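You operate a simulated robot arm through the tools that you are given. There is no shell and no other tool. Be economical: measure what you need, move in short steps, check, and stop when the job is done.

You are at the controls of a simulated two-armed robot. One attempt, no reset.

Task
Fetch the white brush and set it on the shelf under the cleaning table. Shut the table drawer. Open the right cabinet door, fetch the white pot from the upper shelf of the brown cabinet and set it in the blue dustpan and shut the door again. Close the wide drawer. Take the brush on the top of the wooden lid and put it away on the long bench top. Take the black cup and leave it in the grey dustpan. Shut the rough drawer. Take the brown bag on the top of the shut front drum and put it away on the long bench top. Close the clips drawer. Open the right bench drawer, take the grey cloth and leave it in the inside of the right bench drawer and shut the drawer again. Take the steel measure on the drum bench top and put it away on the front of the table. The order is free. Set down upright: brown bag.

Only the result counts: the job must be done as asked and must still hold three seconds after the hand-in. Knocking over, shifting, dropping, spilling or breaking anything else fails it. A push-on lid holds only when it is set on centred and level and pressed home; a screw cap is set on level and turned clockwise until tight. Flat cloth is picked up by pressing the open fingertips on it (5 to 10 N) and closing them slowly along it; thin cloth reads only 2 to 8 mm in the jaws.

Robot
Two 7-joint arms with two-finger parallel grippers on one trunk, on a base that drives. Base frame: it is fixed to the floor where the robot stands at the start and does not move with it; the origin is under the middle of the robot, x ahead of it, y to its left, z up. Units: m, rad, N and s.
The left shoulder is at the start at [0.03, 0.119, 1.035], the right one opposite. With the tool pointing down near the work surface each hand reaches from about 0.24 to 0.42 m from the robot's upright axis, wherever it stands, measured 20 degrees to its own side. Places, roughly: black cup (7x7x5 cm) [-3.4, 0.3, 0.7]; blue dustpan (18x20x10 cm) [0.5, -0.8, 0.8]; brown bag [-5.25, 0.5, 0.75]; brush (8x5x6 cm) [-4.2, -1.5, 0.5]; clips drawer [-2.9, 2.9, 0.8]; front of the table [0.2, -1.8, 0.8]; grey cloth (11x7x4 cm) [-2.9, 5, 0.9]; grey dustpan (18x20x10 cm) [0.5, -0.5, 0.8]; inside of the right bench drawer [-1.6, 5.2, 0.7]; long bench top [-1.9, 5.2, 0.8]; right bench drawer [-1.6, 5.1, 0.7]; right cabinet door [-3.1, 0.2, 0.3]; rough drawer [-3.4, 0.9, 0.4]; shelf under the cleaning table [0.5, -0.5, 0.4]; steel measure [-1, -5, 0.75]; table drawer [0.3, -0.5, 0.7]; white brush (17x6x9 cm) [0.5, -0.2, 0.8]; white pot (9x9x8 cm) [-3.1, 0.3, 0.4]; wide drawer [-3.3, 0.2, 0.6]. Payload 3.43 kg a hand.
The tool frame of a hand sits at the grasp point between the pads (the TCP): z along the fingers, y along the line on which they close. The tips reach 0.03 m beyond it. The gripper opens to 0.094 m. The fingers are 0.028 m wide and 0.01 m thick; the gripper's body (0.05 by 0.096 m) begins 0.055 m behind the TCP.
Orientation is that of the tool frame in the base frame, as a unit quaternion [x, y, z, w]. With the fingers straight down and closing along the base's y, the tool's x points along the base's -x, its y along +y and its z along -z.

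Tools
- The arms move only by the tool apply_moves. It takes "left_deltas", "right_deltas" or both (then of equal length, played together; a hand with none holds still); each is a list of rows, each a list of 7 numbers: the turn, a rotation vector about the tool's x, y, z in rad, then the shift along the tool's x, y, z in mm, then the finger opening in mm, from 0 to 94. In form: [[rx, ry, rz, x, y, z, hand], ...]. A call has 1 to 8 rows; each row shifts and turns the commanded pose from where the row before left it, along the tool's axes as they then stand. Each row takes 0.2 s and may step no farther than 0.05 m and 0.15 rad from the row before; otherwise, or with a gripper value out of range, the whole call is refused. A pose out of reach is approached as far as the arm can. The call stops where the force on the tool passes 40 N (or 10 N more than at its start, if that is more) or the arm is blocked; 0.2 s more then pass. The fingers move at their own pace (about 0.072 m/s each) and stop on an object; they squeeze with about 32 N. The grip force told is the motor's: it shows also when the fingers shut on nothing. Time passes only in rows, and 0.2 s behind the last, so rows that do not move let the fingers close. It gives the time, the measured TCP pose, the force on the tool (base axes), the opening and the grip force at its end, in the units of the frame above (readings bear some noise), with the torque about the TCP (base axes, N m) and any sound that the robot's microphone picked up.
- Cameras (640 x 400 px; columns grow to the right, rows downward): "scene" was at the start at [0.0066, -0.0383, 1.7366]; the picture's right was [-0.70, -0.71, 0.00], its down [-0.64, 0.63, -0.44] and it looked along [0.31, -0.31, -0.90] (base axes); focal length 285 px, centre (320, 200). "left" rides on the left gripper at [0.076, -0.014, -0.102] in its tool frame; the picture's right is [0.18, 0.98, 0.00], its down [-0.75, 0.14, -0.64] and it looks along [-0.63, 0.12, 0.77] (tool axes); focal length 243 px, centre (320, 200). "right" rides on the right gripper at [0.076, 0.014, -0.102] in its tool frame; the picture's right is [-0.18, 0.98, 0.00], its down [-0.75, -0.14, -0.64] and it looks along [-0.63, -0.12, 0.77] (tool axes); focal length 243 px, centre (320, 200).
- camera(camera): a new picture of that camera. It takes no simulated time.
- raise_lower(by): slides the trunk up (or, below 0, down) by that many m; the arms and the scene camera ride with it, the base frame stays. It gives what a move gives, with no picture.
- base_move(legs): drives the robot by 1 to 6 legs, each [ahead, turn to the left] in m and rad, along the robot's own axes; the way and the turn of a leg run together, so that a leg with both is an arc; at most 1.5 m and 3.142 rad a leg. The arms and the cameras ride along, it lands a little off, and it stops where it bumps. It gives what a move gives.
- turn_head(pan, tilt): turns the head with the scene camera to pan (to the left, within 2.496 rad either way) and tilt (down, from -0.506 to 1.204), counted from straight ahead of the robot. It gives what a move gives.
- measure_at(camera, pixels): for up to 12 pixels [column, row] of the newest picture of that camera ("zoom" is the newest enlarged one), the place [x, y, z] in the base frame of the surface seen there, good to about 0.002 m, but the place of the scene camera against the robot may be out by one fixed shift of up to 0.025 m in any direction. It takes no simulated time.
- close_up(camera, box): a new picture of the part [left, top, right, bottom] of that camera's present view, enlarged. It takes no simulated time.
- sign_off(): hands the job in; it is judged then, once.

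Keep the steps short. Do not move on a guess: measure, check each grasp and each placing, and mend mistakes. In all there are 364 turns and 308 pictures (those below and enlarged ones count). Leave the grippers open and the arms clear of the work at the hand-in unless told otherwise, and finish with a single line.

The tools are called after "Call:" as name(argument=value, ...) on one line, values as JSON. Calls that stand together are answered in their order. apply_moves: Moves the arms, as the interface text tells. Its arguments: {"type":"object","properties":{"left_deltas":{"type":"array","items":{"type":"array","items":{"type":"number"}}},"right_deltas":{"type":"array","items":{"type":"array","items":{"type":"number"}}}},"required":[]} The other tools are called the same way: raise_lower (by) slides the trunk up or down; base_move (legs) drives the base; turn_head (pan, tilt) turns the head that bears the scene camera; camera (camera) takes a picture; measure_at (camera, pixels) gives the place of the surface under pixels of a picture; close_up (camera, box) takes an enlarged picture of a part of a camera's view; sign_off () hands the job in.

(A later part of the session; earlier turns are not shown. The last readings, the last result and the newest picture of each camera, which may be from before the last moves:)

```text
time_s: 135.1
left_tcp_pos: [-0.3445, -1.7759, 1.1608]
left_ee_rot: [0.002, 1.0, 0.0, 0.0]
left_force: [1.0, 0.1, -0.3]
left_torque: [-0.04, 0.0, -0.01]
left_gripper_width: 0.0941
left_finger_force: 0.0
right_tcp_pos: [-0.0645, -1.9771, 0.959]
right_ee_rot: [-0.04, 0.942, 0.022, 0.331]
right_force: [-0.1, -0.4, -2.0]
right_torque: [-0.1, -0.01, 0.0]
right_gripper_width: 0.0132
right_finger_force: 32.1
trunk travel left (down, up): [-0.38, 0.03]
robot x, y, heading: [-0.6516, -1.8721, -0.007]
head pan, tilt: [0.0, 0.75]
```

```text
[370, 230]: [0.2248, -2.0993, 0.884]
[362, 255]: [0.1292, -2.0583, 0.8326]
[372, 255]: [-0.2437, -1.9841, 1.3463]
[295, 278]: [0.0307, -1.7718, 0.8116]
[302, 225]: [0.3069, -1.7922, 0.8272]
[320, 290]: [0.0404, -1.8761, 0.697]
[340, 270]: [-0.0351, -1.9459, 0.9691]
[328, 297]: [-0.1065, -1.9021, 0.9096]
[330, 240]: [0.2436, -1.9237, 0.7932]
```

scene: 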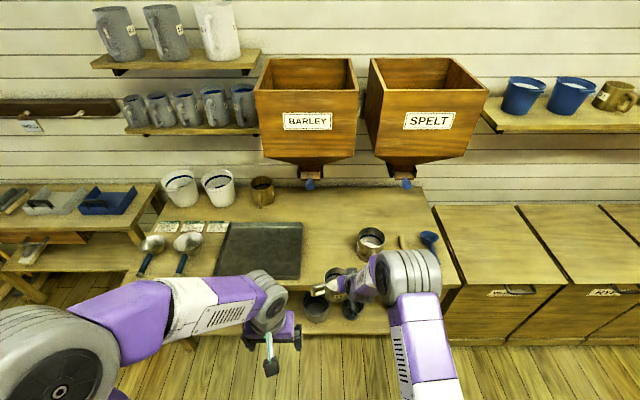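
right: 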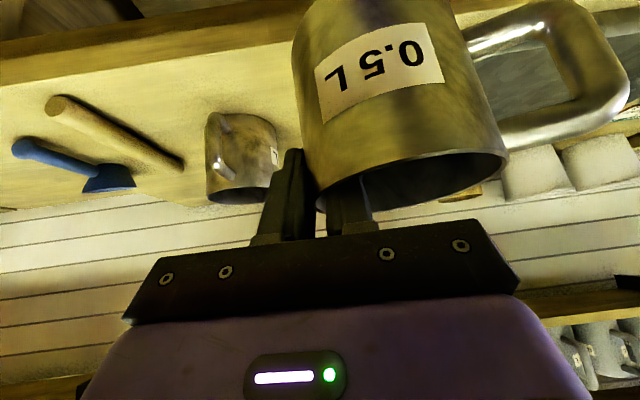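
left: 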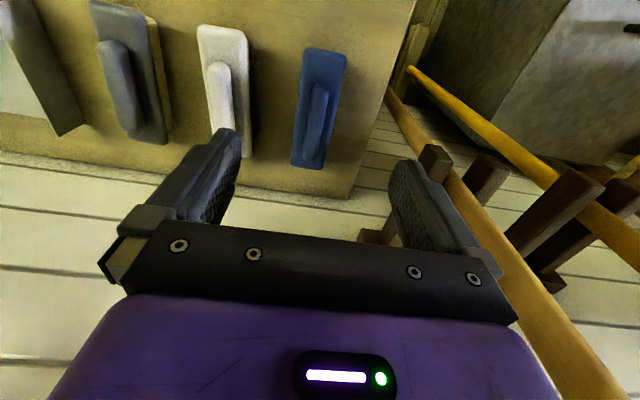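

Lane is clear (1 L mug edge y -2.045). Shift hand 18 mm left, drive forward 0.21.

Call:
apply_moves(right_deltas=[[0, 0, 0, 0, 18, 0, 0]])

Call:
base_move(legs=[[0.21, 0]])

Call:
raise_lower(by=-0.08)

Call:
camera(camera="right")

Call:
camera(camera="scene")

```text
time_s: 135.5
left_tcp_pos: [-0.3455, -1.7742, 1.1602]
left_ee_rot: [0.002, 1.0, 0.0, 0.0]
left_force: [0.2, 0.4, 0.1]
left_torque: [0.0, -0.03, 0.0]
left_gripper_width: 0.0942
left_finger_force: 0.0
right_tcp_pos: [-0.0664, -1.9597, 0.9584]
right_ee_rot: [-0.04, 0.942, 0.021, 0.331]
right_force: [0.6, 0.0, -1.6]
right_torque: [-0.12, -0.03, 0.02]
right_gripper_width: 0.0133
right_finger_force: 32.0
trunk travel left (down, up): [-0.38, 0.03]
robot x, y, heading: [-0.6473, -1.8731, -0.009]
head pan, tilt: [0.0, 0.75]
```

```text
time_s: 137.1
left_tcp_pos: [-0.1412, -1.7748, 1.1615]
left_ee_rot: [0.002, 1.0, 0.0, 0.0]
left_force: [-0.2, -0.5, -0.4]
left_torque: [0.03, 0.04, -0.01]
left_gripper_width: 0.0939
left_finger_force: 0.1
right_tcp_pos: [0.1377, -1.9595, 0.9571]
right_ee_rot: [-0.04, 0.943, 0.021, 0.33]
right_force: [-0.2, 0.8, -1.2]
right_torque: [-0.11, -0.01, -0.01]
right_gripper_width: 0.0134
right_finger_force: 32.3
trunk travel left (down, up): [-0.38, 0.03]
robot x, y, heading: [-0.445, -1.8776, -0.002]
head pan, tilt: [0.0, 0.75]
```

```text
time_s: 138.3
left_tcp_pos: [-0.1423, -1.776, 1.0817]
left_ee_rot: [0.002, 1.0, 0.0, 0.0]
left_force: [0.6, -0.5, 0.0]
left_torque: [0.01, 0.0, -0.02]
left_gripper_width: 0.094
left_finger_force: 0.0
right_tcp_pos: [0.1366, -1.9599, 0.878]
right_ee_rot: [-0.04, 0.943, 0.022, 0.33]
right_force: [0.2, -0.4, -1.7]
right_torque: [-0.06, 0.0, 0.02]
right_gripper_width: 0.0134
right_finger_force: 32.5
trunk travel left (down, up): [-0.3, 0.11]
robot x, y, heading: [-0.4478, -1.8772, -0.006]
head pan, tilt: [0.0, 0.75]
```

```text
252 pictures are left
```

right: 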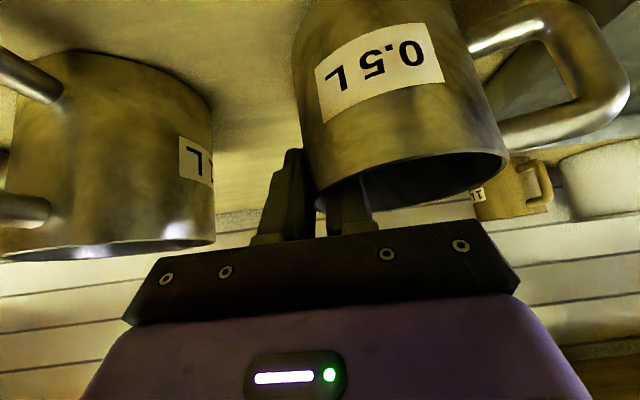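

```text
251 pictures are left
```

scene: 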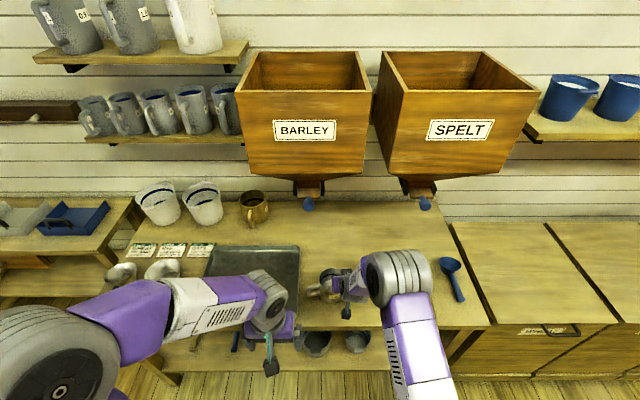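

Lower 17 mm in small rows.

Call:
apply_moves(right_deltas=[[0, 0, 0, 3.7, 0, 4.7, 0], [0, 0, 0, 3.7, 0, 4.7, 0], [0, 0, 0, 1.9, 0, 2.3, 0], [0, 0, 0, 1.2, 0, 1.6, 0]])

```text
time_s: 139.3
left_tcp_pos: [-0.1416, -1.7755, 1.0805]
left_ee_rot: [0.001, 1.0, 0.001, 0.001]
left_force: [0.5, -0.6, -0.4]
left_torque: [0.02, 0.0, 0.03]
left_gripper_width: 0.0937
left_finger_force: 0.1
right_tcp_pos: [0.1363, -1.9591, 0.8625]
right_ee_rot: [-0.041, 0.942, 0.022, 0.332]
right_force: [-2.2, -2.7, 11.0]
right_torque: [0.33, 0.69, 0.17]
right_gripper_width: 0.0135
right_finger_force: 32.1
trunk travel left (down, up): [-0.3, 0.11]
robot x, y, heading: [-0.4484, -1.8764, -0.0]
head pan, tilt: [0.0, 0.75]
```

Contact at 11 N, on one edge. I measure the rim to see its tilt.

Call:
camera(camera="right")

Call:
measure_at(camera="right", pixels=[[345, 178], [390, 168], [440, 157], [480, 152], [503, 163], [480, 185], [440, 200], [410, 207], [320, 205]])

Call:
close_up(camera="right", box=[280, 100, 540, 240])

```text
250 pictures are left
```

right: 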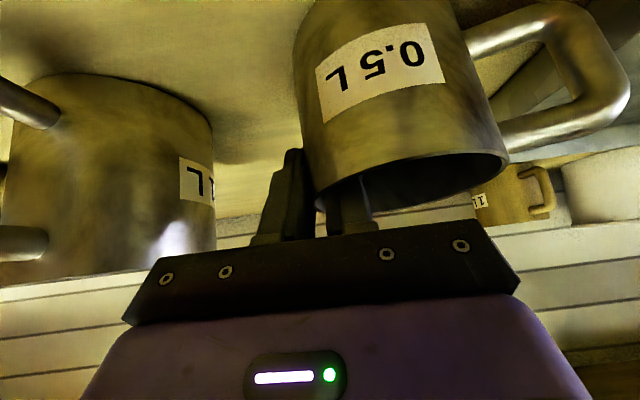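

```text
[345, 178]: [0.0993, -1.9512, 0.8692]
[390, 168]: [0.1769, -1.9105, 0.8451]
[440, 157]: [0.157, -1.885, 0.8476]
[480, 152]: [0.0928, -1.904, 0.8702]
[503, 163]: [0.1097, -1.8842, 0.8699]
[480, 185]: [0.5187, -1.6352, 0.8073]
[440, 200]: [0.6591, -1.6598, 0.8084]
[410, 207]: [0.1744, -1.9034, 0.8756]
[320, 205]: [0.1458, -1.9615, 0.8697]
```

```text
2.46 times, centred on (410, 170) of right
```

zoom: 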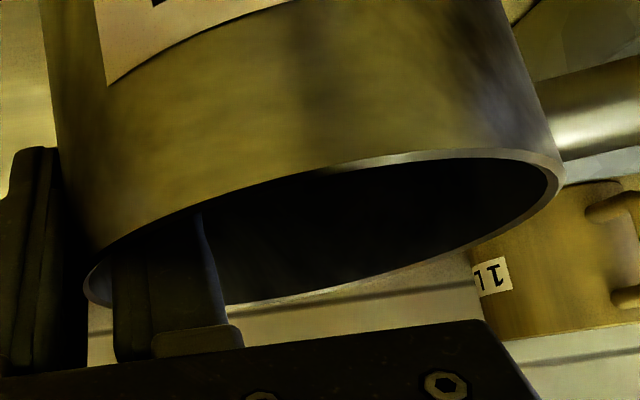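

The far rim is ~5 mm higher: tilt 0.06 rad. I correct pitch by +0.06 and lower 2–3 mm more.

Call:
apply_moves(right_deltas=[[0, 0.06, 0, 0, 0, 0, 0], [0, 0, 0, 1.2, 0, 1.6, 0], [0, 0, 0, 0, 0, 0, 0]])

```text
time_s: 140.1
left_tcp_pos: [-0.1422, -1.7755, 1.0811]
left_ee_rot: [0.002, 1.0, -0.001, -0.001]
left_force: [0.3, 0.9, 0.0]
left_torque: [-0.02, -0.01, -0.03]
left_gripper_width: 0.0938
left_finger_force: 0.0
right_tcp_pos: [0.1363, -1.9611, 0.8598]
right_ee_rot: [-0.04, 0.952, 0.02, 0.304]
right_force: [3.0, -1.7, 10.6]
right_torque: [0.34, 0.22, -0.1]
right_gripper_width: 0.0132
right_finger_force: 31.9
trunk travel left (down, up): [-0.3, 0.11]
robot x, y, heading: [-0.4443, -1.8725, -0.008]
head pan, tilt: [0.0, 0.75]
```

Flat contact. Open to 36 mm and raise the trunk to withdraw straight up.

Call:
apply_moves(right_deltas=[[0, 0, 0, 0, 0, 0, 20], [0, 0, 0, 0, 0, 0, 36], [0, 0, 0, 0, 0, 0, 36]])

Call:
camera(camera="right")

```text
time_s: 140.9
left_tcp_pos: [-0.1417, -1.7764, 1.0808]
left_ee_rot: [0.002, 1.0, 0.0, 0.0]
left_force: [-0.1, 0.3, 0.0]
left_torque: [0.0, 0.0, 0.01]
left_gripper_width: 0.0942
left_finger_force: 0.1
right_tcp_pos: [0.1358, -1.96, 0.8584]
right_ee_rot: [-0.041, 0.952, 0.02, 0.302]
right_force: [0.3, -0.7, -0.7]
right_torque: [0.01, -0.01, 0.01]
right_gripper_width: 0.0361
right_finger_force: 0.0
trunk travel left (down, up): [-0.3, 0.11]
robot x, y, heading: [-0.4448, -1.875, -0.005]
head pan, tilt: [0.0, 0.75]
```

```text
248 pictures are left
```

right: 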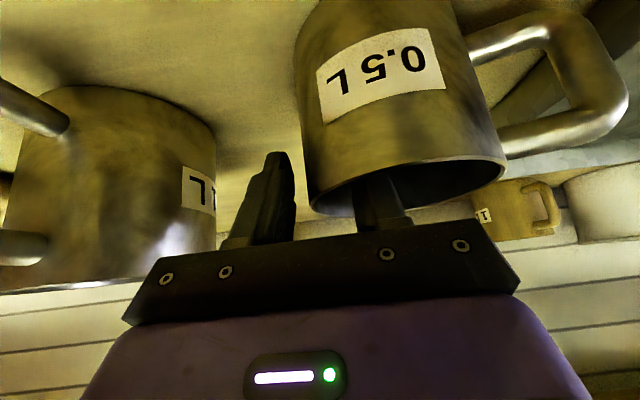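

Free on both sides. Raise 0.1 and then back the base away 0.25.

Call:
raise_lower(by=0.1)

Call:
base_move(legs=[[-0.3, 0]])

Call:
camera(camera="scene")

Call:
camera(camera="right")

```text
time_s: 142.2
left_tcp_pos: [-0.1411, -1.7767, 1.1814]
left_ee_rot: [0.002, 1.0, -0.001, 0.001]
left_force: [0.3, 0.3, -0.9]
left_torque: [-0.03, 0.01, -0.01]
left_gripper_width: 0.094
left_finger_force: 0.0
right_tcp_pos: [0.135, -1.9593, 0.9594]
right_ee_rot: [-0.041, 0.952, 0.021, 0.301]
right_force: [-0.2, -1.2, 0.6]
right_torque: [0.0, 0.01, -0.01]
right_gripper_width: 0.036
right_finger_force: 0.0
trunk travel left (down, up): [-0.4, 0.01]
robot x, y, heading: [-0.4446, -1.8774, -0.006]
head pan, tilt: [0.0, 0.75]
```

```text
time_s: 144.2
left_tcp_pos: [-0.4349, -1.7745, 1.1804]
left_ee_rot: [0.002, 1.0, 0.0, 0.0]
left_force: [0.4, 0.2, 1.1]
left_torque: [0.02, -0.04, 0.01]
left_gripper_width: 0.094
left_finger_force: 0.1
right_tcp_pos: [-0.1578, -1.9588, 0.9604]
right_ee_rot: [-0.04, 0.952, 0.02, 0.302]
right_force: [-0.7, -0.4, -0.4]
right_torque: [-0.03, 0.01, -0.01]
right_gripper_width: 0.0362
right_finger_force: 0.1
trunk travel left (down, up): [-0.4, 0.01]
robot x, y, heading: [-0.7393, -1.8714, -0.004]
head pan, tilt: [0.0, 0.75]
```

```text
247 pictures are left
```

scene: 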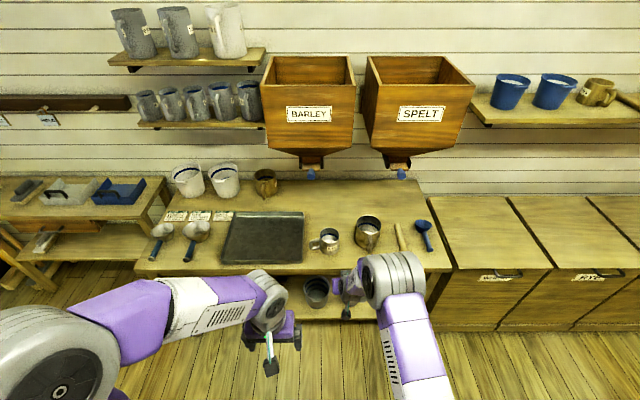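

```text
246 pictures are left
```

right: 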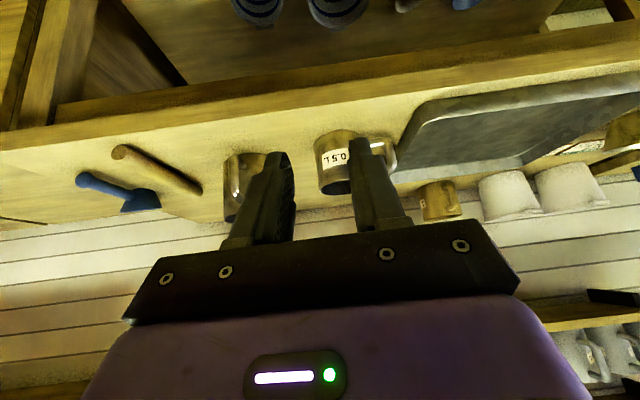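

The measure stands upright at (0.14, -1.92). Next I head west toward the brown cabinet via the south side of the pillar; first to (-1.3, -2.35) and look west.

Call:
base_move(legs=[[0, -2.43], [0.74, 0], [0, -0.7]])

Call:
turn_head(pan=0, tilt=0.45)

Call:
camera(camera="scene")

Call:
measure_at(camera="scene", pixels=[[320, 300], [320, 230], [320, 180], [400, 230], [480, 230], [550, 230], [400, 180], [250, 230], [150, 230], [450, 180], [520, 180], [600, 300]])

```text
time_s: 155.7
left_tcp_pos: [-1.5745, -2.449, 1.1809]
left_ee_rot: [1.0, 0.007, -0.001, 0.0]
left_force: [0.2, -0.9, -0.5]
left_torque: [0.0, 0.03, -0.01]
left_gripper_width: 0.094
left_finger_force: 0.0
right_tcp_pos: [-1.855, -2.2691, 0.9589]
right_ee_rot: [0.952, 0.049, -0.302, 0.024]
right_force: [0.8, 0.4, 0.1]
right_torque: [0.01, 0.05, 0.0]
right_gripper_width: 0.036
right_finger_force: 0.1
trunk travel left (down, up): [-0.4, 0.01]
robot x, y, heading: [-1.2697, -2.3423, -3.131]
head pan, tilt: [0.0, 0.75]
```

```text
time_s: 156.5
left_tcp_pos: [-1.5754, -2.4494, 1.1808]
left_ee_rot: [1.0, 0.007, 0.0, 0.001]
left_force: [-0.7, -0.7, -0.4]
left_torque: [-0.03, -0.01, -0.01]
left_gripper_width: 0.0939
left_finger_force: 0.0
right_tcp_pos: [-1.8548, -2.2687, 0.9588]
right_ee_rot: [0.952, 0.05, -0.301, 0.023]
right_force: [0.4, -0.3, -0.3]
right_torque: [-0.02, 0.01, 0.02]
right_gripper_width: 0.0359
right_finger_force: 0.0
trunk travel left (down, up): [-0.4, 0.01]
robot x, y, heading: [-1.2748, -2.3437, -3.126]
head pan, tilt: [0.0, 0.45]
```

```text
245 pictures are left
```

scene: 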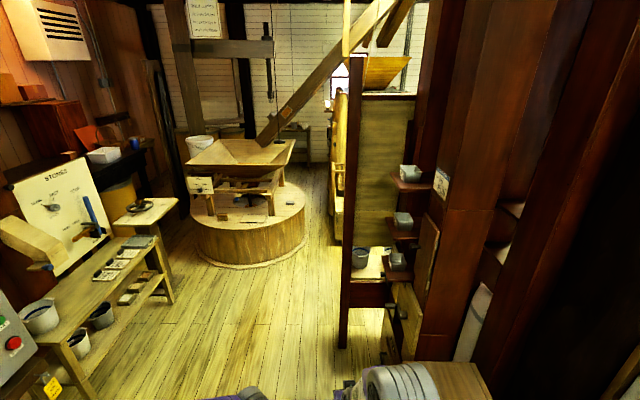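

```text
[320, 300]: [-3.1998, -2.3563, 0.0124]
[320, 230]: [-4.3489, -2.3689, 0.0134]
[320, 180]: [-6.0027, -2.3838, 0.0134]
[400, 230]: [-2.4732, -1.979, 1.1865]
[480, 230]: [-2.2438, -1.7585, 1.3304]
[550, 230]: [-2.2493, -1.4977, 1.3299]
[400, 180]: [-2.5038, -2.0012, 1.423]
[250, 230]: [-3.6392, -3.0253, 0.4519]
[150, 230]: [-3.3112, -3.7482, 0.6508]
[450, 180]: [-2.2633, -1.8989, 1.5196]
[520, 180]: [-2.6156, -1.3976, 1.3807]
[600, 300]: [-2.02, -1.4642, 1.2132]
```

A bucket elevator stands at (-2.5, -2.0). I pass south of it, to about (-3.2, -2.6), then look north.

Call:
base_move(legs=[[0, 0.12], [1.0, 0], [0.93, 0]])

Call:
turn_head(pan=-1.3, tilt=0.5)

Call:
camera(camera="scene")

Call:
measure_at(camera="scene", pixels=[[320, 350], [320, 280], [320, 230], [400, 280], [480, 280], [250, 280], [180, 280], [100, 280], [400, 200], [320, 180], [250, 200], [150, 200]])

```text
time_s: 166.6
left_tcp_pos: [-3.448, -2.7149, 1.1811]
left_ee_rot: [0.998, 0.061, 0.0, 0.0]
left_force: [-0.1, 0.4, -0.6]
left_torque: [0.0, 0.02, -0.02]
left_gripper_width: 0.0939
left_finger_force: 0.1
right_tcp_pos: [-3.7457, -2.5672, 0.9587]
right_ee_rot: [0.948, 0.102, -0.3, 0.041]
right_force: [0.2, 0.4, 0.6]
right_torque: [0.01, 0.01, -0.01]
right_gripper_width: 0.0359
right_finger_force: 0.1
trunk travel left (down, up): [-0.4, 0.01]
robot x, y, heading: [-3.155, -2.5749, -3.027]
head pan, tilt: [0.0, 0.45]
```

```text
time_s: 168.1
left_tcp_pos: [-3.4473, -2.7152, 1.1805]
left_ee_rot: [0.998, 0.062, -0.001, 0.001]
left_force: [0.5, -0.1, -0.4]
left_torque: [-0.01, 0.0, -0.01]
left_gripper_width: 0.094
left_finger_force: 0.1
right_tcp_pos: [-3.7447, -2.5671, 0.9602]
right_ee_rot: [0.948, 0.1, -0.3, 0.039]
right_force: [0.3, -0.3, 0.3]
right_torque: [0.02, -0.02, 0.02]
right_gripper_width: 0.0358
right_finger_force: 0.1
trunk travel left (down, up): [-0.4, 0.01]
robot x, y, heading: [-3.1567, -2.5776, -3.021]
head pan, tilt: [-1.3, 0.499]
```

```text
244 pictures are left
```

scene: 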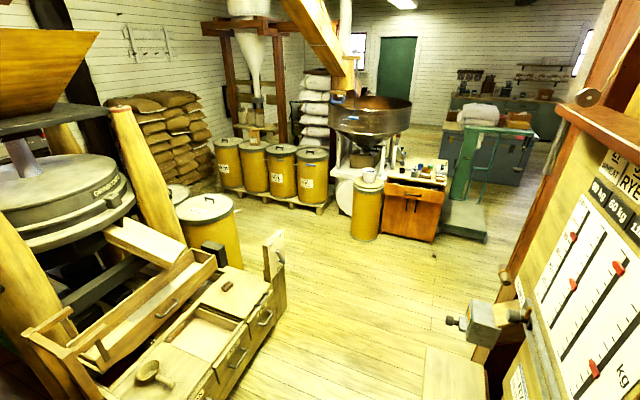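

```text
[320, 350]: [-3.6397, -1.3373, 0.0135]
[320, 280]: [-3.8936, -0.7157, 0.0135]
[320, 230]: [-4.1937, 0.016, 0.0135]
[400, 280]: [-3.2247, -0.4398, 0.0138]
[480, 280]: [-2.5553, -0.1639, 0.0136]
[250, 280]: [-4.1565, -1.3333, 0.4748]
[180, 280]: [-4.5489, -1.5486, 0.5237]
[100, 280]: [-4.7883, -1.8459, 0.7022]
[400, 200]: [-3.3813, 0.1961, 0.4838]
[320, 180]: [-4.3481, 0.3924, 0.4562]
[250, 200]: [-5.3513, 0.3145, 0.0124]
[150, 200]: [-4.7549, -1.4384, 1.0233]
```

A clear view: the cabinet front faces me, and the millstone's wooden bins are at left. I zoom both.

Call:
close_up(camera="scene", box=[320, 130, 470, 250])

Call:
close_up(camera="scene", box=[60, 220, 320, 400])

Call:
close_up(camera="scene", box=[160, 110, 360, 240])

```text
3.33 times, centred on (395, 190) of scene
```

zoom: 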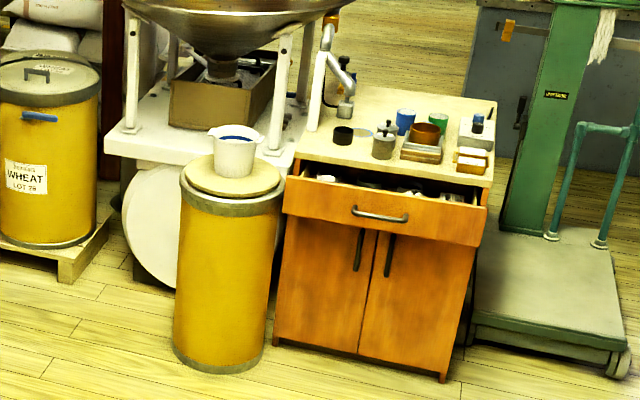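

```text
2.22 times, centred on (190, 310) of scene
```

zoom: 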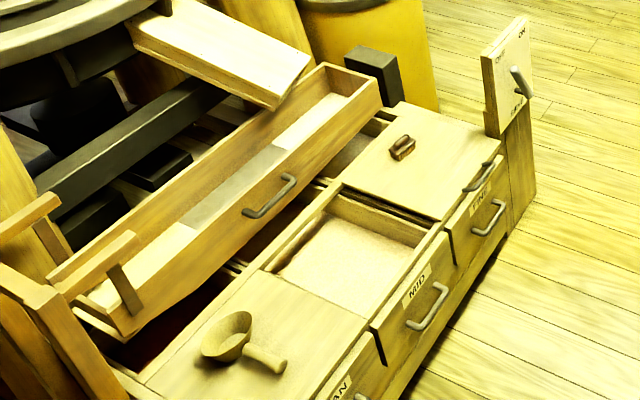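

```text
3.08 times, centred on (260, 175) of scene
```

zoom: 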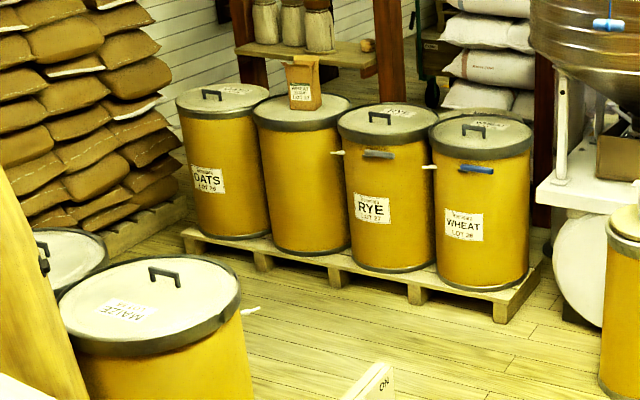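

I see the brush on the wooden lid, the bag on the second drum, the black cup on the cabinet, and the open wide drawer. Measure the relevant spots and the obstacle at right.

Call:
camera(camera="scene")

Call:
measure_at(camera="scene", pixels=[[450, 370], [428, 385], [475, 340], [222, 280], [254, 137], [398, 170], [381, 185], [348, 225], [412, 197], [380, 235], [435, 240], [410, 207]])

```text
240 pictures are left
```

scene: 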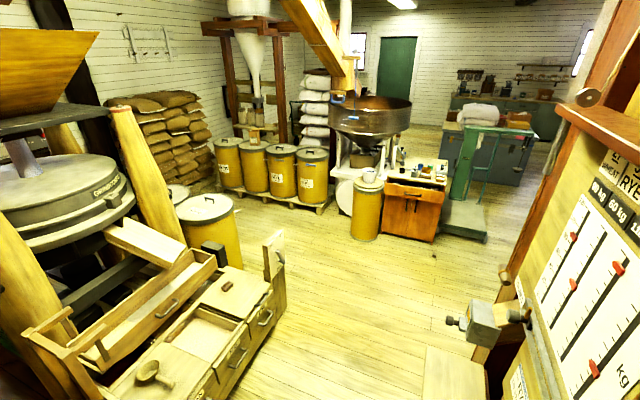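

```text
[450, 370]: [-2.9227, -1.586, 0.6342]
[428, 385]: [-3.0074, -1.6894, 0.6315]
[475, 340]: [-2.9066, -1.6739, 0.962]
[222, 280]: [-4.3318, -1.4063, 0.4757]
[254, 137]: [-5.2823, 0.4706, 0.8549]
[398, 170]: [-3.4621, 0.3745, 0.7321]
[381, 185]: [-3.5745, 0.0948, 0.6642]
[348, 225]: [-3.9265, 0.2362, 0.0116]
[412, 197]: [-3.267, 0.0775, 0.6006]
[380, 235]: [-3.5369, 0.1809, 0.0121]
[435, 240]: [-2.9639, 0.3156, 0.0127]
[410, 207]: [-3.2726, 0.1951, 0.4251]
```

I'll take the lid brush first since it's right here. Measure the bin front edge and the lid.

Call:
measure_at(camera="scene", pixels=[[284, 300], [250, 350], [215, 395], [265, 315], [235, 355], [228, 283], [217, 287], [190, 270], [255, 285], [240, 310], [275, 260], [210, 250]])

Call:
close_up(camera="scene", box=[180, 240, 290, 320])

```text
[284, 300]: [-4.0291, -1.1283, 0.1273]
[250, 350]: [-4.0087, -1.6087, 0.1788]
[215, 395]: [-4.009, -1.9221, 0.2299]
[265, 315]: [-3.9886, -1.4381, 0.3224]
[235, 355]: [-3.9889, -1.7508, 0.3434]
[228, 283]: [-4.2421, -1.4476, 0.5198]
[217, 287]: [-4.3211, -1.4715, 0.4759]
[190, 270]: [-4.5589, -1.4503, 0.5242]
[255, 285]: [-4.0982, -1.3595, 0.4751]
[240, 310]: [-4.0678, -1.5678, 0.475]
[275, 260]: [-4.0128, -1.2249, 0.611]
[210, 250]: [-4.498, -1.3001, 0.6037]
```

```text
5.00 times, centred on (235, 280) of scene
```

zoom: 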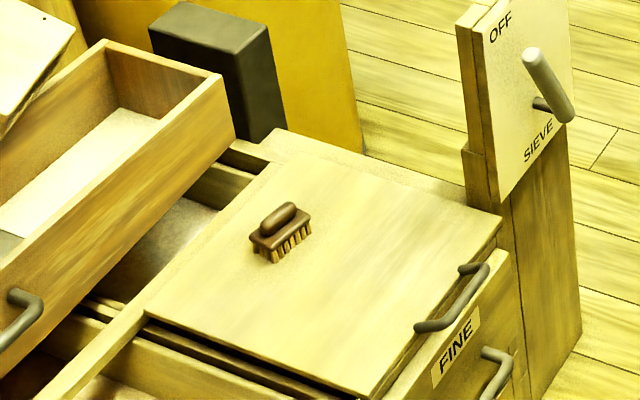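

Lid z≈0.462, brush near (-4.25, -1.44). I drive to about (-3.6, -1.55) facing -x.

Call:
base_move(legs=[[0, -1.27], [1.12, 0], [0, 1.15]])

Call:
turn_head(pan=0, tilt=0.9)

Call:
camera(camera="scene")

Call:
camera(camera="right")

```text
time_s: 180.0
left_tcp_pos: [-3.8993, -1.6151, 1.1811]
left_ee_rot: [1.0, -0.018, 0.0, 0.0]
left_force: [-0.2, 0.4, 0.6]
left_torque: [0.03, 0.02, -0.02]
left_gripper_width: 0.0942
left_finger_force: 0.0
right_tcp_pos: [-4.1688, -1.4215, 0.9587]
right_ee_rot: [0.953, 0.024, -0.302, 0.015]
right_force: [-0.5, 0.4, 2.0]
right_torque: [0.0, 0.03, -0.03]
right_gripper_width: 0.0361
right_finger_force: 0.1
trunk travel left (down, up): [-0.4, 0.01]
robot x, y, heading: [-3.5885, -1.5289, 3.098]
head pan, tilt: [-1.3, 0.499]
```

```text
time_s: 181.5
left_tcp_pos: [-3.8993, -1.615, 1.1816]
left_ee_rot: [1.0, -0.018, 0.001, -0.001]
left_force: [0.2, -0.7, 0.6]
left_torque: [0.02, 0.04, 0.0]
left_gripper_width: 0.0941
left_finger_force: 0.1
right_tcp_pos: [-4.1697, -1.4219, 0.9594]
right_ee_rot: [0.953, 0.025, -0.302, 0.016]
right_force: [0.2, 0.5, -0.1]
right_torque: [-0.02, -0.02, 0.0]
right_gripper_width: 0.036
right_finger_force: 0.0
trunk travel left (down, up): [-0.4, 0.01]
robot x, y, heading: [-3.5884, -1.5251, 3.105]
head pan, tilt: [0.0, 0.901]
```

```text
238 pictures are left
```

scene: 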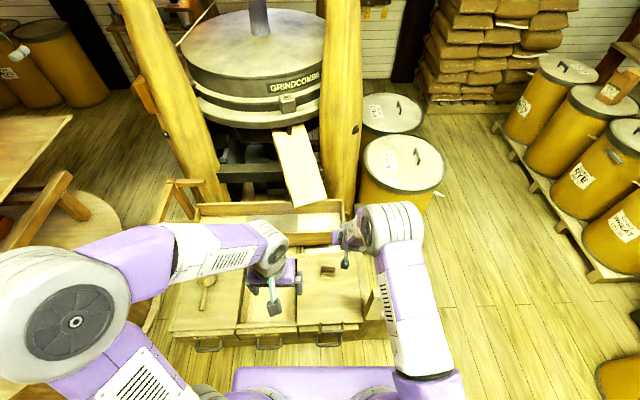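

```text
237 pictures are left
```

right: 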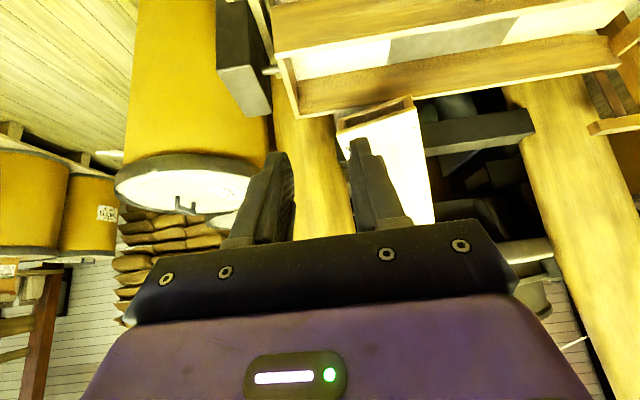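

I lower the trunk 0.36 so the hand comes just above the lid, then look with the wrist camera.

Call:
raise_lower(by=-0.36)

Call:
camera(camera="right")

Call:
camera(camera="scene")

```text
time_s: 185.0
left_tcp_pos: [-3.8982, -1.6146, 0.8212]
left_ee_rot: [1.0, -0.019, 0.001, 0.0]
left_force: [-0.3, 0.9, 1.3]
left_torque: [-0.03, -0.02, 0.01]
left_gripper_width: 0.0941
left_finger_force: 0.2
right_tcp_pos: [-4.1702, -1.4208, 0.5989]
right_ee_rot: [0.953, 0.025, -0.302, 0.017]
right_force: [-0.6, 0.3, 1.0]
right_torque: [-0.02, 0.01, -0.04]
right_gripper_width: 0.0364
right_finger_force: 0.1
trunk travel left (down, up): [-0.04, 0.37]
robot x, y, heading: [-3.5911, -1.524, 3.103]
head pan, tilt: [0.0, 0.901]
```

```text
236 pictures are left
```

right: 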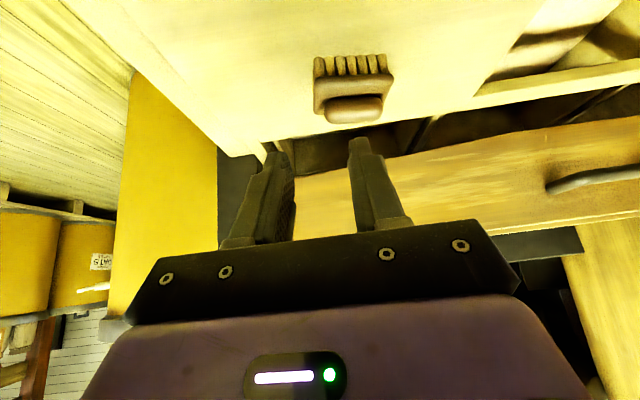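

```text
235 pictures are left
```

scene: 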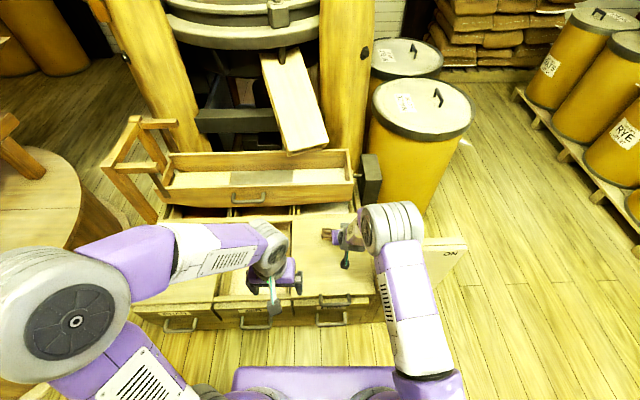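

Call:
measure_at(camera="right", pixels=[[316, 90], [393, 85], [355, 112], [330, 105], [380, 100], [318, 62], [388, 58], [355, 85], [280, 80], [440, 100], [340, 180]])

Call:
close_up(camera="right", box=[270, 30, 430, 150])

```text
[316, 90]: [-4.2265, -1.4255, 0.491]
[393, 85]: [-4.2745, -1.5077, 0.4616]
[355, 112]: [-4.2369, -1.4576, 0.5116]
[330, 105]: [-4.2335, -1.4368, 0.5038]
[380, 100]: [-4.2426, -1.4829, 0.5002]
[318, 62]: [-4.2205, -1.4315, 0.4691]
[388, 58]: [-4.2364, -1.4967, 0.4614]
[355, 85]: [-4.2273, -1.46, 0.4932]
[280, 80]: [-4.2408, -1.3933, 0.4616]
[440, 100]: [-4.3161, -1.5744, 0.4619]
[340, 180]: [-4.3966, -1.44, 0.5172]
```

```text
3.33 times, centred on (350, 90) of right
```

zoom: 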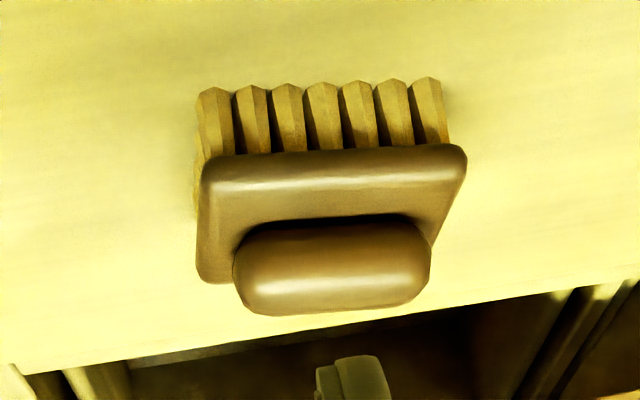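

Brush centre ≈(-4.245, -1.461), 8 cm lateral, lid z 0.4615. I open, shift toward it laterally, and move the base 0.07 forward.

Call:
apply_moves(right_deltas=[[0, 0, 0, 0, 20, 0, 94], [0, 0, 0, 0, 16, 0, 94]])

Call:
base_move(legs=[[0.07, 0]])

Call:
camera(camera="right")

```text
time_s: 185.6
left_tcp_pos: [-3.8997, -1.6158, 0.8213]
left_ee_rot: [1.0, -0.018, 0.001, 0.0]
left_force: [0.4, -0.1, 0.7]
left_torque: [-0.02, -0.03, -0.01]
left_gripper_width: 0.0941
left_finger_force: 0.0
right_tcp_pos: [-4.1669, -1.4576, 0.5997]
right_ee_rot: [0.953, 0.025, -0.301, 0.015]
right_force: [0.2, 0.0, 0.4]
right_torque: [-0.02, 0.04, 0.01]
right_gripper_width: 0.0937
right_finger_force: 0.1
trunk travel left (down, up): [-0.04, 0.37]
robot x, y, heading: [-3.5914, -1.5284, 3.102]
head pan, tilt: [0.0, 0.901]
```

```text
time_s: 186.6
left_tcp_pos: [-3.9699, -1.6112, 0.8215]
left_ee_rot: [1.0, -0.019, 0.001, 0.0]
left_force: [-0.5, -0.2, 0.1]
left_torque: [-0.02, 0.0, 0.02]
left_gripper_width: 0.0944
left_finger_force: 0.0
right_tcp_pos: [-4.2375, -1.4547, 0.6001]
right_ee_rot: [0.953, 0.025, -0.302, 0.016]
right_force: [-0.7, -0.2, 0.0]
right_torque: [-0.03, -0.01, -0.01]
right_gripper_width: 0.094
right_finger_force: 0.1
trunk travel left (down, up): [-0.04, 0.37]
robot x, y, heading: [-3.6655, -1.5224, 3.099]
head pan, tilt: [0.0, 0.901]
```

```text
233 pictures are left
```

right: 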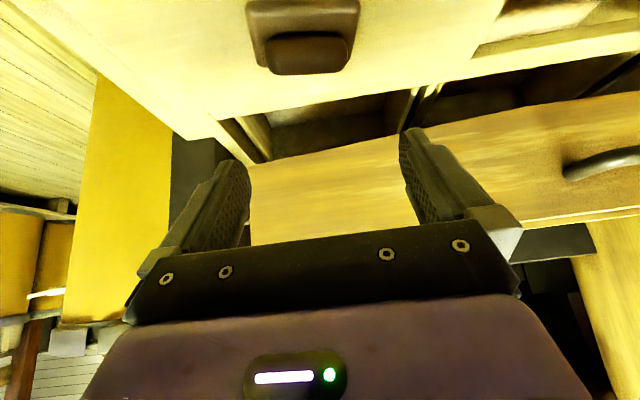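

Call:
measure_at(camera="right", pixels=[[250, 12], [357, 10], [270, 52], [347, 50], [308, 40], [308, 68], [253, 45], [352, 40]])

```text
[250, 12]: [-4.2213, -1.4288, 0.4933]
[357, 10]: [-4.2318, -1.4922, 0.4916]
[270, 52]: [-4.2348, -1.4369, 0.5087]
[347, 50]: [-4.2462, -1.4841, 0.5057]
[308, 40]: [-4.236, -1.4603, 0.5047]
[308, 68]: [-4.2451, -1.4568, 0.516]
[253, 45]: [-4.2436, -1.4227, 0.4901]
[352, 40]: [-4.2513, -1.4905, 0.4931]
```

Brush is turned about 0.2 rad. I yaw to match, then lower straight down 0.1 m over its ends.

Call:
apply_moves(right_deltas=[[0.0577, 0, 0.0817, 0, 3, 0, 94], [0.0577, 0, 0.0817, 0, 3, 0, 94], [0, 0, 0, 17, 0, 25, 94], [0, 0, 0, 17, 0, 25, 94]])

Call:
camera(camera="right")

```text
time_s: 187.6
left_tcp_pos: [-3.9699, -1.6127, 0.8211]
left_ee_rot: [1.0, -0.018, 0.0, 0.0]
left_force: [-0.5, -0.7, -0.3]
left_torque: [0.0, -0.01, 0.02]
left_gripper_width: 0.0939
left_finger_force: 0.0
right_tcp_pos: [-4.241, -1.4626, 0.5394]
right_ee_rot: [0.951, -0.072, -0.301, -0.014]
right_force: [-0.5, 0.3, -0.5]
right_torque: [-0.01, 0.01, 0.01]
right_gripper_width: 0.094
right_finger_force: 0.1
trunk travel left (down, up): [-0.04, 0.37]
robot x, y, heading: [-3.6619, -1.5181, 3.103]
head pan, tilt: [0.0, 0.901]
```

```text
232 pictures are left
```

right: 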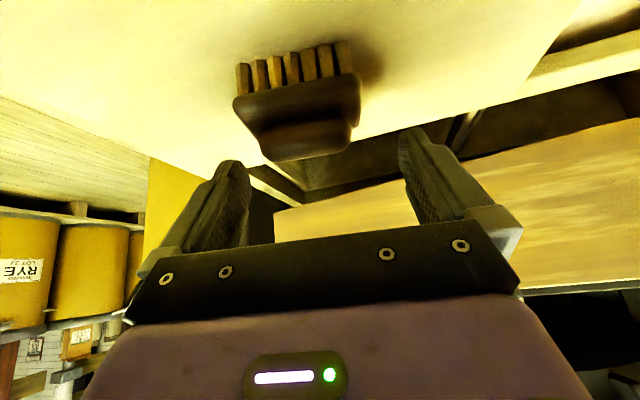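

Call:
measure_at(camera="right", pixels=[[236, 103], [358, 85], [262, 150], [350, 140], [300, 125], [305, 155]])

```text
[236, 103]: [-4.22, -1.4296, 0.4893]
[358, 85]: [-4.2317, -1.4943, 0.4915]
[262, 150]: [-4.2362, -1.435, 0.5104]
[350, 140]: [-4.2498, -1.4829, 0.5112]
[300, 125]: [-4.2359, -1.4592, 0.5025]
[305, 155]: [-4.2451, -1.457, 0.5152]
```

Aligned. Down another 38 mm with a 3 mm lateral fix, then close.

Call:
apply_moves(right_deltas=[[0, 0, 0, 11, -3, 16, 94], [0, 0, 0, 11, 0, 15.5, 94], [0, 0, 0, 0, 0, 0, 70], [0, 0, 0, 0, 0, 0, 50], [0, 0, 0, 0, 0, 0, 40]])

Call:
camera(camera="right")

```text
time_s: 188.8
left_tcp_pos: [-3.9707, -1.6118, 0.8197]
left_ee_rot: [1.0, -0.019, 0.0, 0.0]
left_force: [-0.3, -0.5, 0.2]
left_torque: [0.0, 0.02, -0.02]
left_gripper_width: 0.0938
left_finger_force: 0.1
right_tcp_pos: [-4.2381, -1.4599, 0.5028]
right_ee_rot: [0.951, -0.071, -0.301, -0.015]
right_force: [-0.3, -0.1, 0.7]
right_torque: [0.01, -0.01, -0.01]
right_gripper_width: 0.0737
right_finger_force: 32.1
trunk travel left (down, up): [-0.04, 0.37]
robot x, y, heading: [-3.6576, -1.5234, 3.1]
head pan, tilt: [0.0, 0.901]
```

```text
231 pictures are left
```

right: 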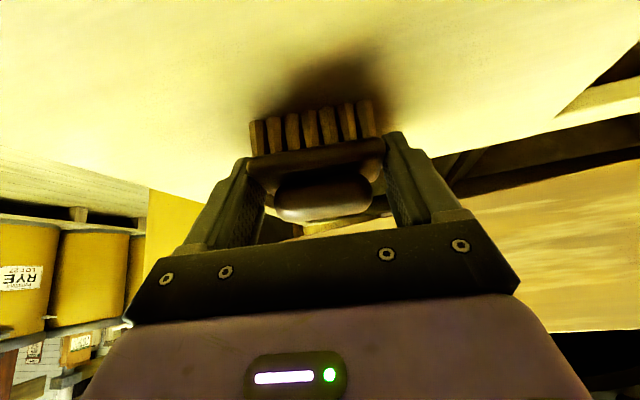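

Gripped at 74 mm. Lift 0.2 with the trunk, then back off 0.25 and check.

Call:
raise_lower(by=0.3)

Call:
base_move(legs=[[-0.25, 0]])

Call:
turn_head(pan=-0.7, tilt=0.5)

Call:
camera(camera="scene")

Call:
camera(camera="right")

```text
time_s: 191.8
left_tcp_pos: [-3.9693, -1.6128, 1.1211]
left_ee_rot: [1.0, -0.018, 0.0, -0.001]
left_force: [-0.2, 0.8, 0.0]
left_torque: [-0.04, -0.02, -0.02]
left_gripper_width: 0.0942
left_finger_force: 0.1
right_tcp_pos: [-4.2382, -1.4598, 0.8013]
right_ee_rot: [0.951, -0.071, -0.301, -0.015]
right_force: [-0.3, -0.4, -1.3]
right_torque: [-0.02, 0.01, -0.02]
right_gripper_width: 0.0732
right_finger_force: 31.7
trunk travel left (down, up): [-0.34, 0.07]
robot x, y, heading: [-3.6613, -1.522, 3.102]
head pan, tilt: [0.0, 0.901]
```

```text
time_s: 193.6
left_tcp_pos: [-3.7184, -1.6222, 1.1207]
left_ee_rot: [1.0, -0.019, -0.001, 0.0]
left_force: [0.3, -0.8, -0.1]
left_torque: [0.02, -0.02, 0.01]
left_gripper_width: 0.094
left_finger_force: 0.0
right_tcp_pos: [-3.9873, -1.4707, 0.8036]
right_ee_rot: [0.951, -0.07, -0.301, -0.014]
right_force: [0.3, -1.3, -0.6]
right_torque: [0.03, 0.01, -0.02]
right_gripper_width: 0.0735
right_finger_force: 31.8
trunk travel left (down, up): [-0.34, 0.07]
robot x, y, heading: [-3.4142, -1.5296, 3.103]
head pan, tilt: [0.0, 0.901]
```

```text
time_s: 194.7
left_tcp_pos: [-3.7193, -1.6228, 1.1211]
left_ee_rot: [1.0, -0.019, 0.0, -0.001]
left_force: [-0.9, -0.8, 0.3]
left_torque: [0.04, 0.01, -0.03]
left_gripper_width: 0.0942
left_finger_force: 0.1
right_tcp_pos: [-3.9878, -1.4698, 0.8019]
right_ee_rot: [0.951, -0.071, -0.301, -0.015]
right_force: [0.8, -0.2, 0.2]
right_torque: [-0.01, -0.01, -0.03]
right_gripper_width: 0.0734
right_finger_force: 32.5
trunk travel left (down, up): [-0.34, 0.07]
robot x, y, heading: [-3.4085, -1.5326, 3.106]
head pan, tilt: [-0.7, 0.499]
```

```text
230 pictures are left
```

scene: 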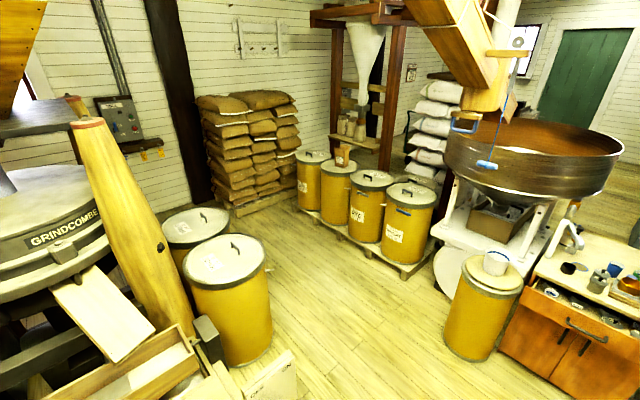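

```text
229 pictures are left
```

right: 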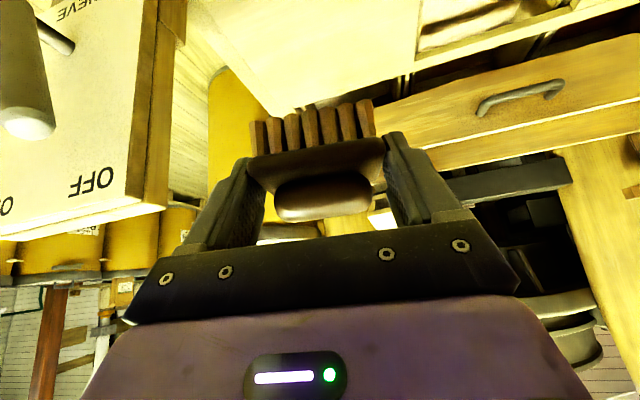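

Brush held. I measure the bag, drums and open floor.

Call:
measure_at(camera="scene", pixels=[[343, 155], [340, 172], [325, 163], [265, 350], [270, 245], [405, 275], [300, 205], [375, 210], [445, 345], [350, 300], [310, 165], [370, 180]])

Call:
close_up(camera="scene", box=[280, 120, 440, 230])

```text
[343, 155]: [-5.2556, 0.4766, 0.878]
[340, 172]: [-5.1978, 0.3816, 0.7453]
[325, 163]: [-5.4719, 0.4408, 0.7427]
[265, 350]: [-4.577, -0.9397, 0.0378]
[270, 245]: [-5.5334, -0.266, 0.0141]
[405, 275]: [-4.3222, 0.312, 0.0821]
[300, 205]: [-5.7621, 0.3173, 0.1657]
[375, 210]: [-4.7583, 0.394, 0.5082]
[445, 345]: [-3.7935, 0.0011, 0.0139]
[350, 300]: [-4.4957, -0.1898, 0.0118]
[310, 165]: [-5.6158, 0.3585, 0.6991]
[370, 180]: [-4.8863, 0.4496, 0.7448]
```

```text
3.64 times, centred on (360, 175) of scene
```

zoom: 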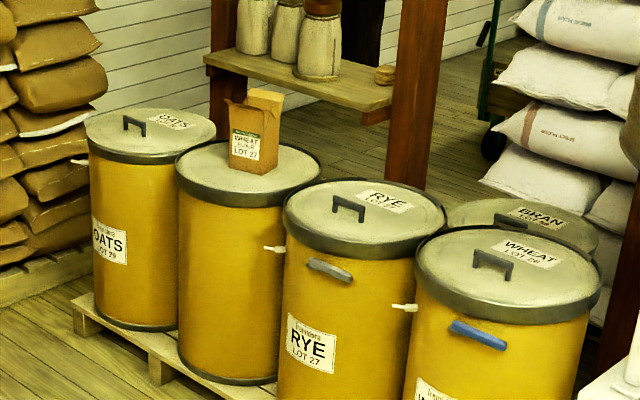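

I drive to about (-3.59, -0.85), turn west-northwest, and examine the gap toward the bag drum.

Call:
base_move(legs=[[0, -1.275], [0.7, 0], [0, 0.97]])

Call:
turn_head(pan=0.1, tilt=0.6)

Call:
camera(camera="scene")

```text
time_s: 204.2
left_tcp_pos: [-3.9122, -0.8444, 1.1219]
left_ee_rot: [0.985, -0.171, 0.001, 0.001]
left_force: [-0.3, -0.1, 0.7]
left_torque: [-0.01, -0.01, 0.01]
left_gripper_width: 0.0938
left_finger_force: 0.1
right_tcp_pos: [-4.1215, -0.617, 0.8017]
right_ee_rot: [0.929, -0.214, -0.294, -0.06]
right_force: [-0.1, 0.6, -2.1]
right_torque: [0.01, -0.02, 0.0]
right_gripper_width: 0.0734
right_finger_force: 32.0
trunk travel left (down, up): [-0.34, 0.07]
robot x, y, heading: [-3.59, -0.8471, 2.795]
head pan, tilt: [-0.7, 0.499]
```

```text
time_s: 205.3
left_tcp_pos: [-3.9119, -0.8426, 1.1212]
left_ee_rot: [0.985, -0.172, 0.0, 0.0]
left_force: [-0.2, 0.6, 0.4]
left_torque: [0.01, 0.01, -0.01]
left_gripper_width: 0.0939
left_finger_force: 0.1
right_tcp_pos: [-4.1204, -0.6174, 0.8006]
right_ee_rot: [0.929, -0.216, -0.294, -0.06]
right_force: [1.1, 0.0, -0.3]
right_torque: [-0.01, -0.01, 0.02]
right_gripper_width: 0.0738
right_finger_force: 32.1
trunk travel left (down, up): [-0.34, 0.07]
robot x, y, heading: [-3.5916, -0.8452, 2.791]
head pan, tilt: [0.099, 0.6]
```

```text
227 pictures are left
```

scene: 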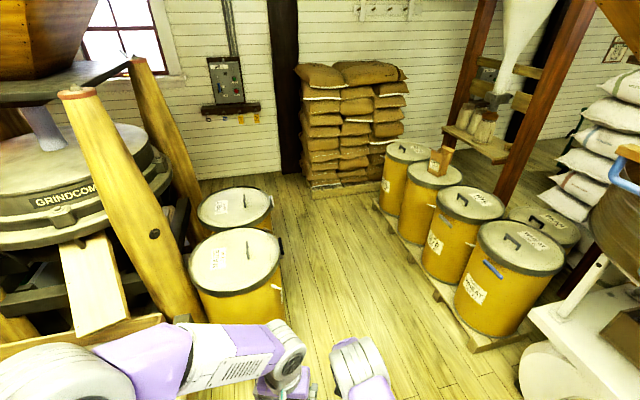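

Call:
measure_at(camera="scene", pixels=[[279, 255], [275, 200], [476, 350], [375, 203], [430, 290], [400, 250], [283, 310], [270, 215], [320, 280], [330, 200], [440, 155], [435, 170]])

```text
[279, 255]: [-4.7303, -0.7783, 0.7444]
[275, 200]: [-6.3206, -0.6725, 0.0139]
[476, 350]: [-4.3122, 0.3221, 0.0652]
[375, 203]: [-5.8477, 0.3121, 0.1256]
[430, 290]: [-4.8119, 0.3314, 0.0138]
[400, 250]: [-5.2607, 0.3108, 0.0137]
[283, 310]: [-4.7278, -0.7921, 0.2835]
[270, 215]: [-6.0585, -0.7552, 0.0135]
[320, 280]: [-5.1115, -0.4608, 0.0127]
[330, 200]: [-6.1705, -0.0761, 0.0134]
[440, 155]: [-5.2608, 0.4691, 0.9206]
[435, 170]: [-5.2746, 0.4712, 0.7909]
```

The channel is wide (pallet front y 0.31, bin drum edge y -0.78). Before driving, I raise and retract the right hand with the brush, and extend and tilt the left hand 45°.

Call:
apply_moves(right_deltas=[[0, 0, 0, -3.4, 0, -46, 40], [0, 0, 0, -3.4, 0, -46, 40], [0, 0, 0, -3.4, 0, -46, 40], [0, 0, 0, -3.4, 0, -46, 40], [0, 0, 0, 0, 0, 0, 40], [0, 0, 0, 0, 0, 0, 40], [0, 0, 0, 0, 0, 0, 40], [0, 0, 0, 0, 0, 0, 40]], left_deltas=[[0, 0, 0, -40, 0, 0, 94], [0, 0, 0, -40, 0, 0, 94], [0, 0, 0, -40, 0, 0, 94], [0, -0.15, 0, 0, 0, 0, 94], [0, -0.15, 0, 0, 0, 0, 94], [0, -0.15, 0, 0, 0, 0, 94], [0, -0.15, 0, 0, 0, 0, 94], [0, -0.15, 0, 0, 0, 0, 94]])

Call:
camera(camera="scene")

```text
time_s: 207.1
left_tcp_pos: [-4.0271, -0.8071, 1.1188]
left_ee_rot: [0.918, -0.155, -0.358, -0.063]
left_force: [-1.4, -0.9, 0.4]
left_torque: [-0.02, -0.03, -0.02]
left_gripper_width: 0.094
left_finger_force: 0.0
right_tcp_pos: [-4.0359, -0.661, 0.9616]
right_ee_rot: [0.929, -0.214, -0.295, -0.062]
right_force: [-0.4, -0.8, -1.0]
right_torque: [0.07, -0.02, -0.02]
right_gripper_width: 0.0733
right_finger_force: 31.2
trunk travel left (down, up): [-0.34, 0.07]
robot x, y, heading: [-3.5907, -0.8529, 2.792]
head pan, tilt: [0.099, 0.6]
```

```text
226 pictures are left
```

scene: 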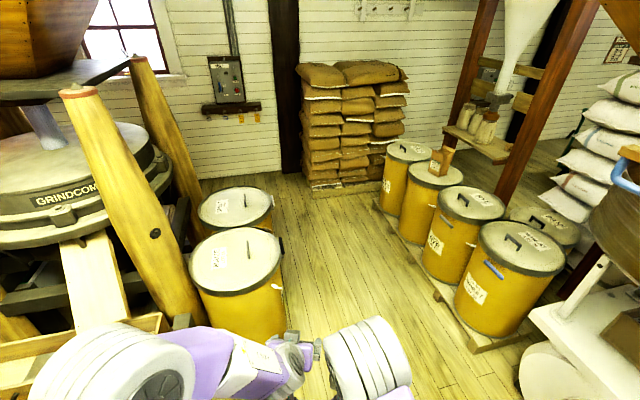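

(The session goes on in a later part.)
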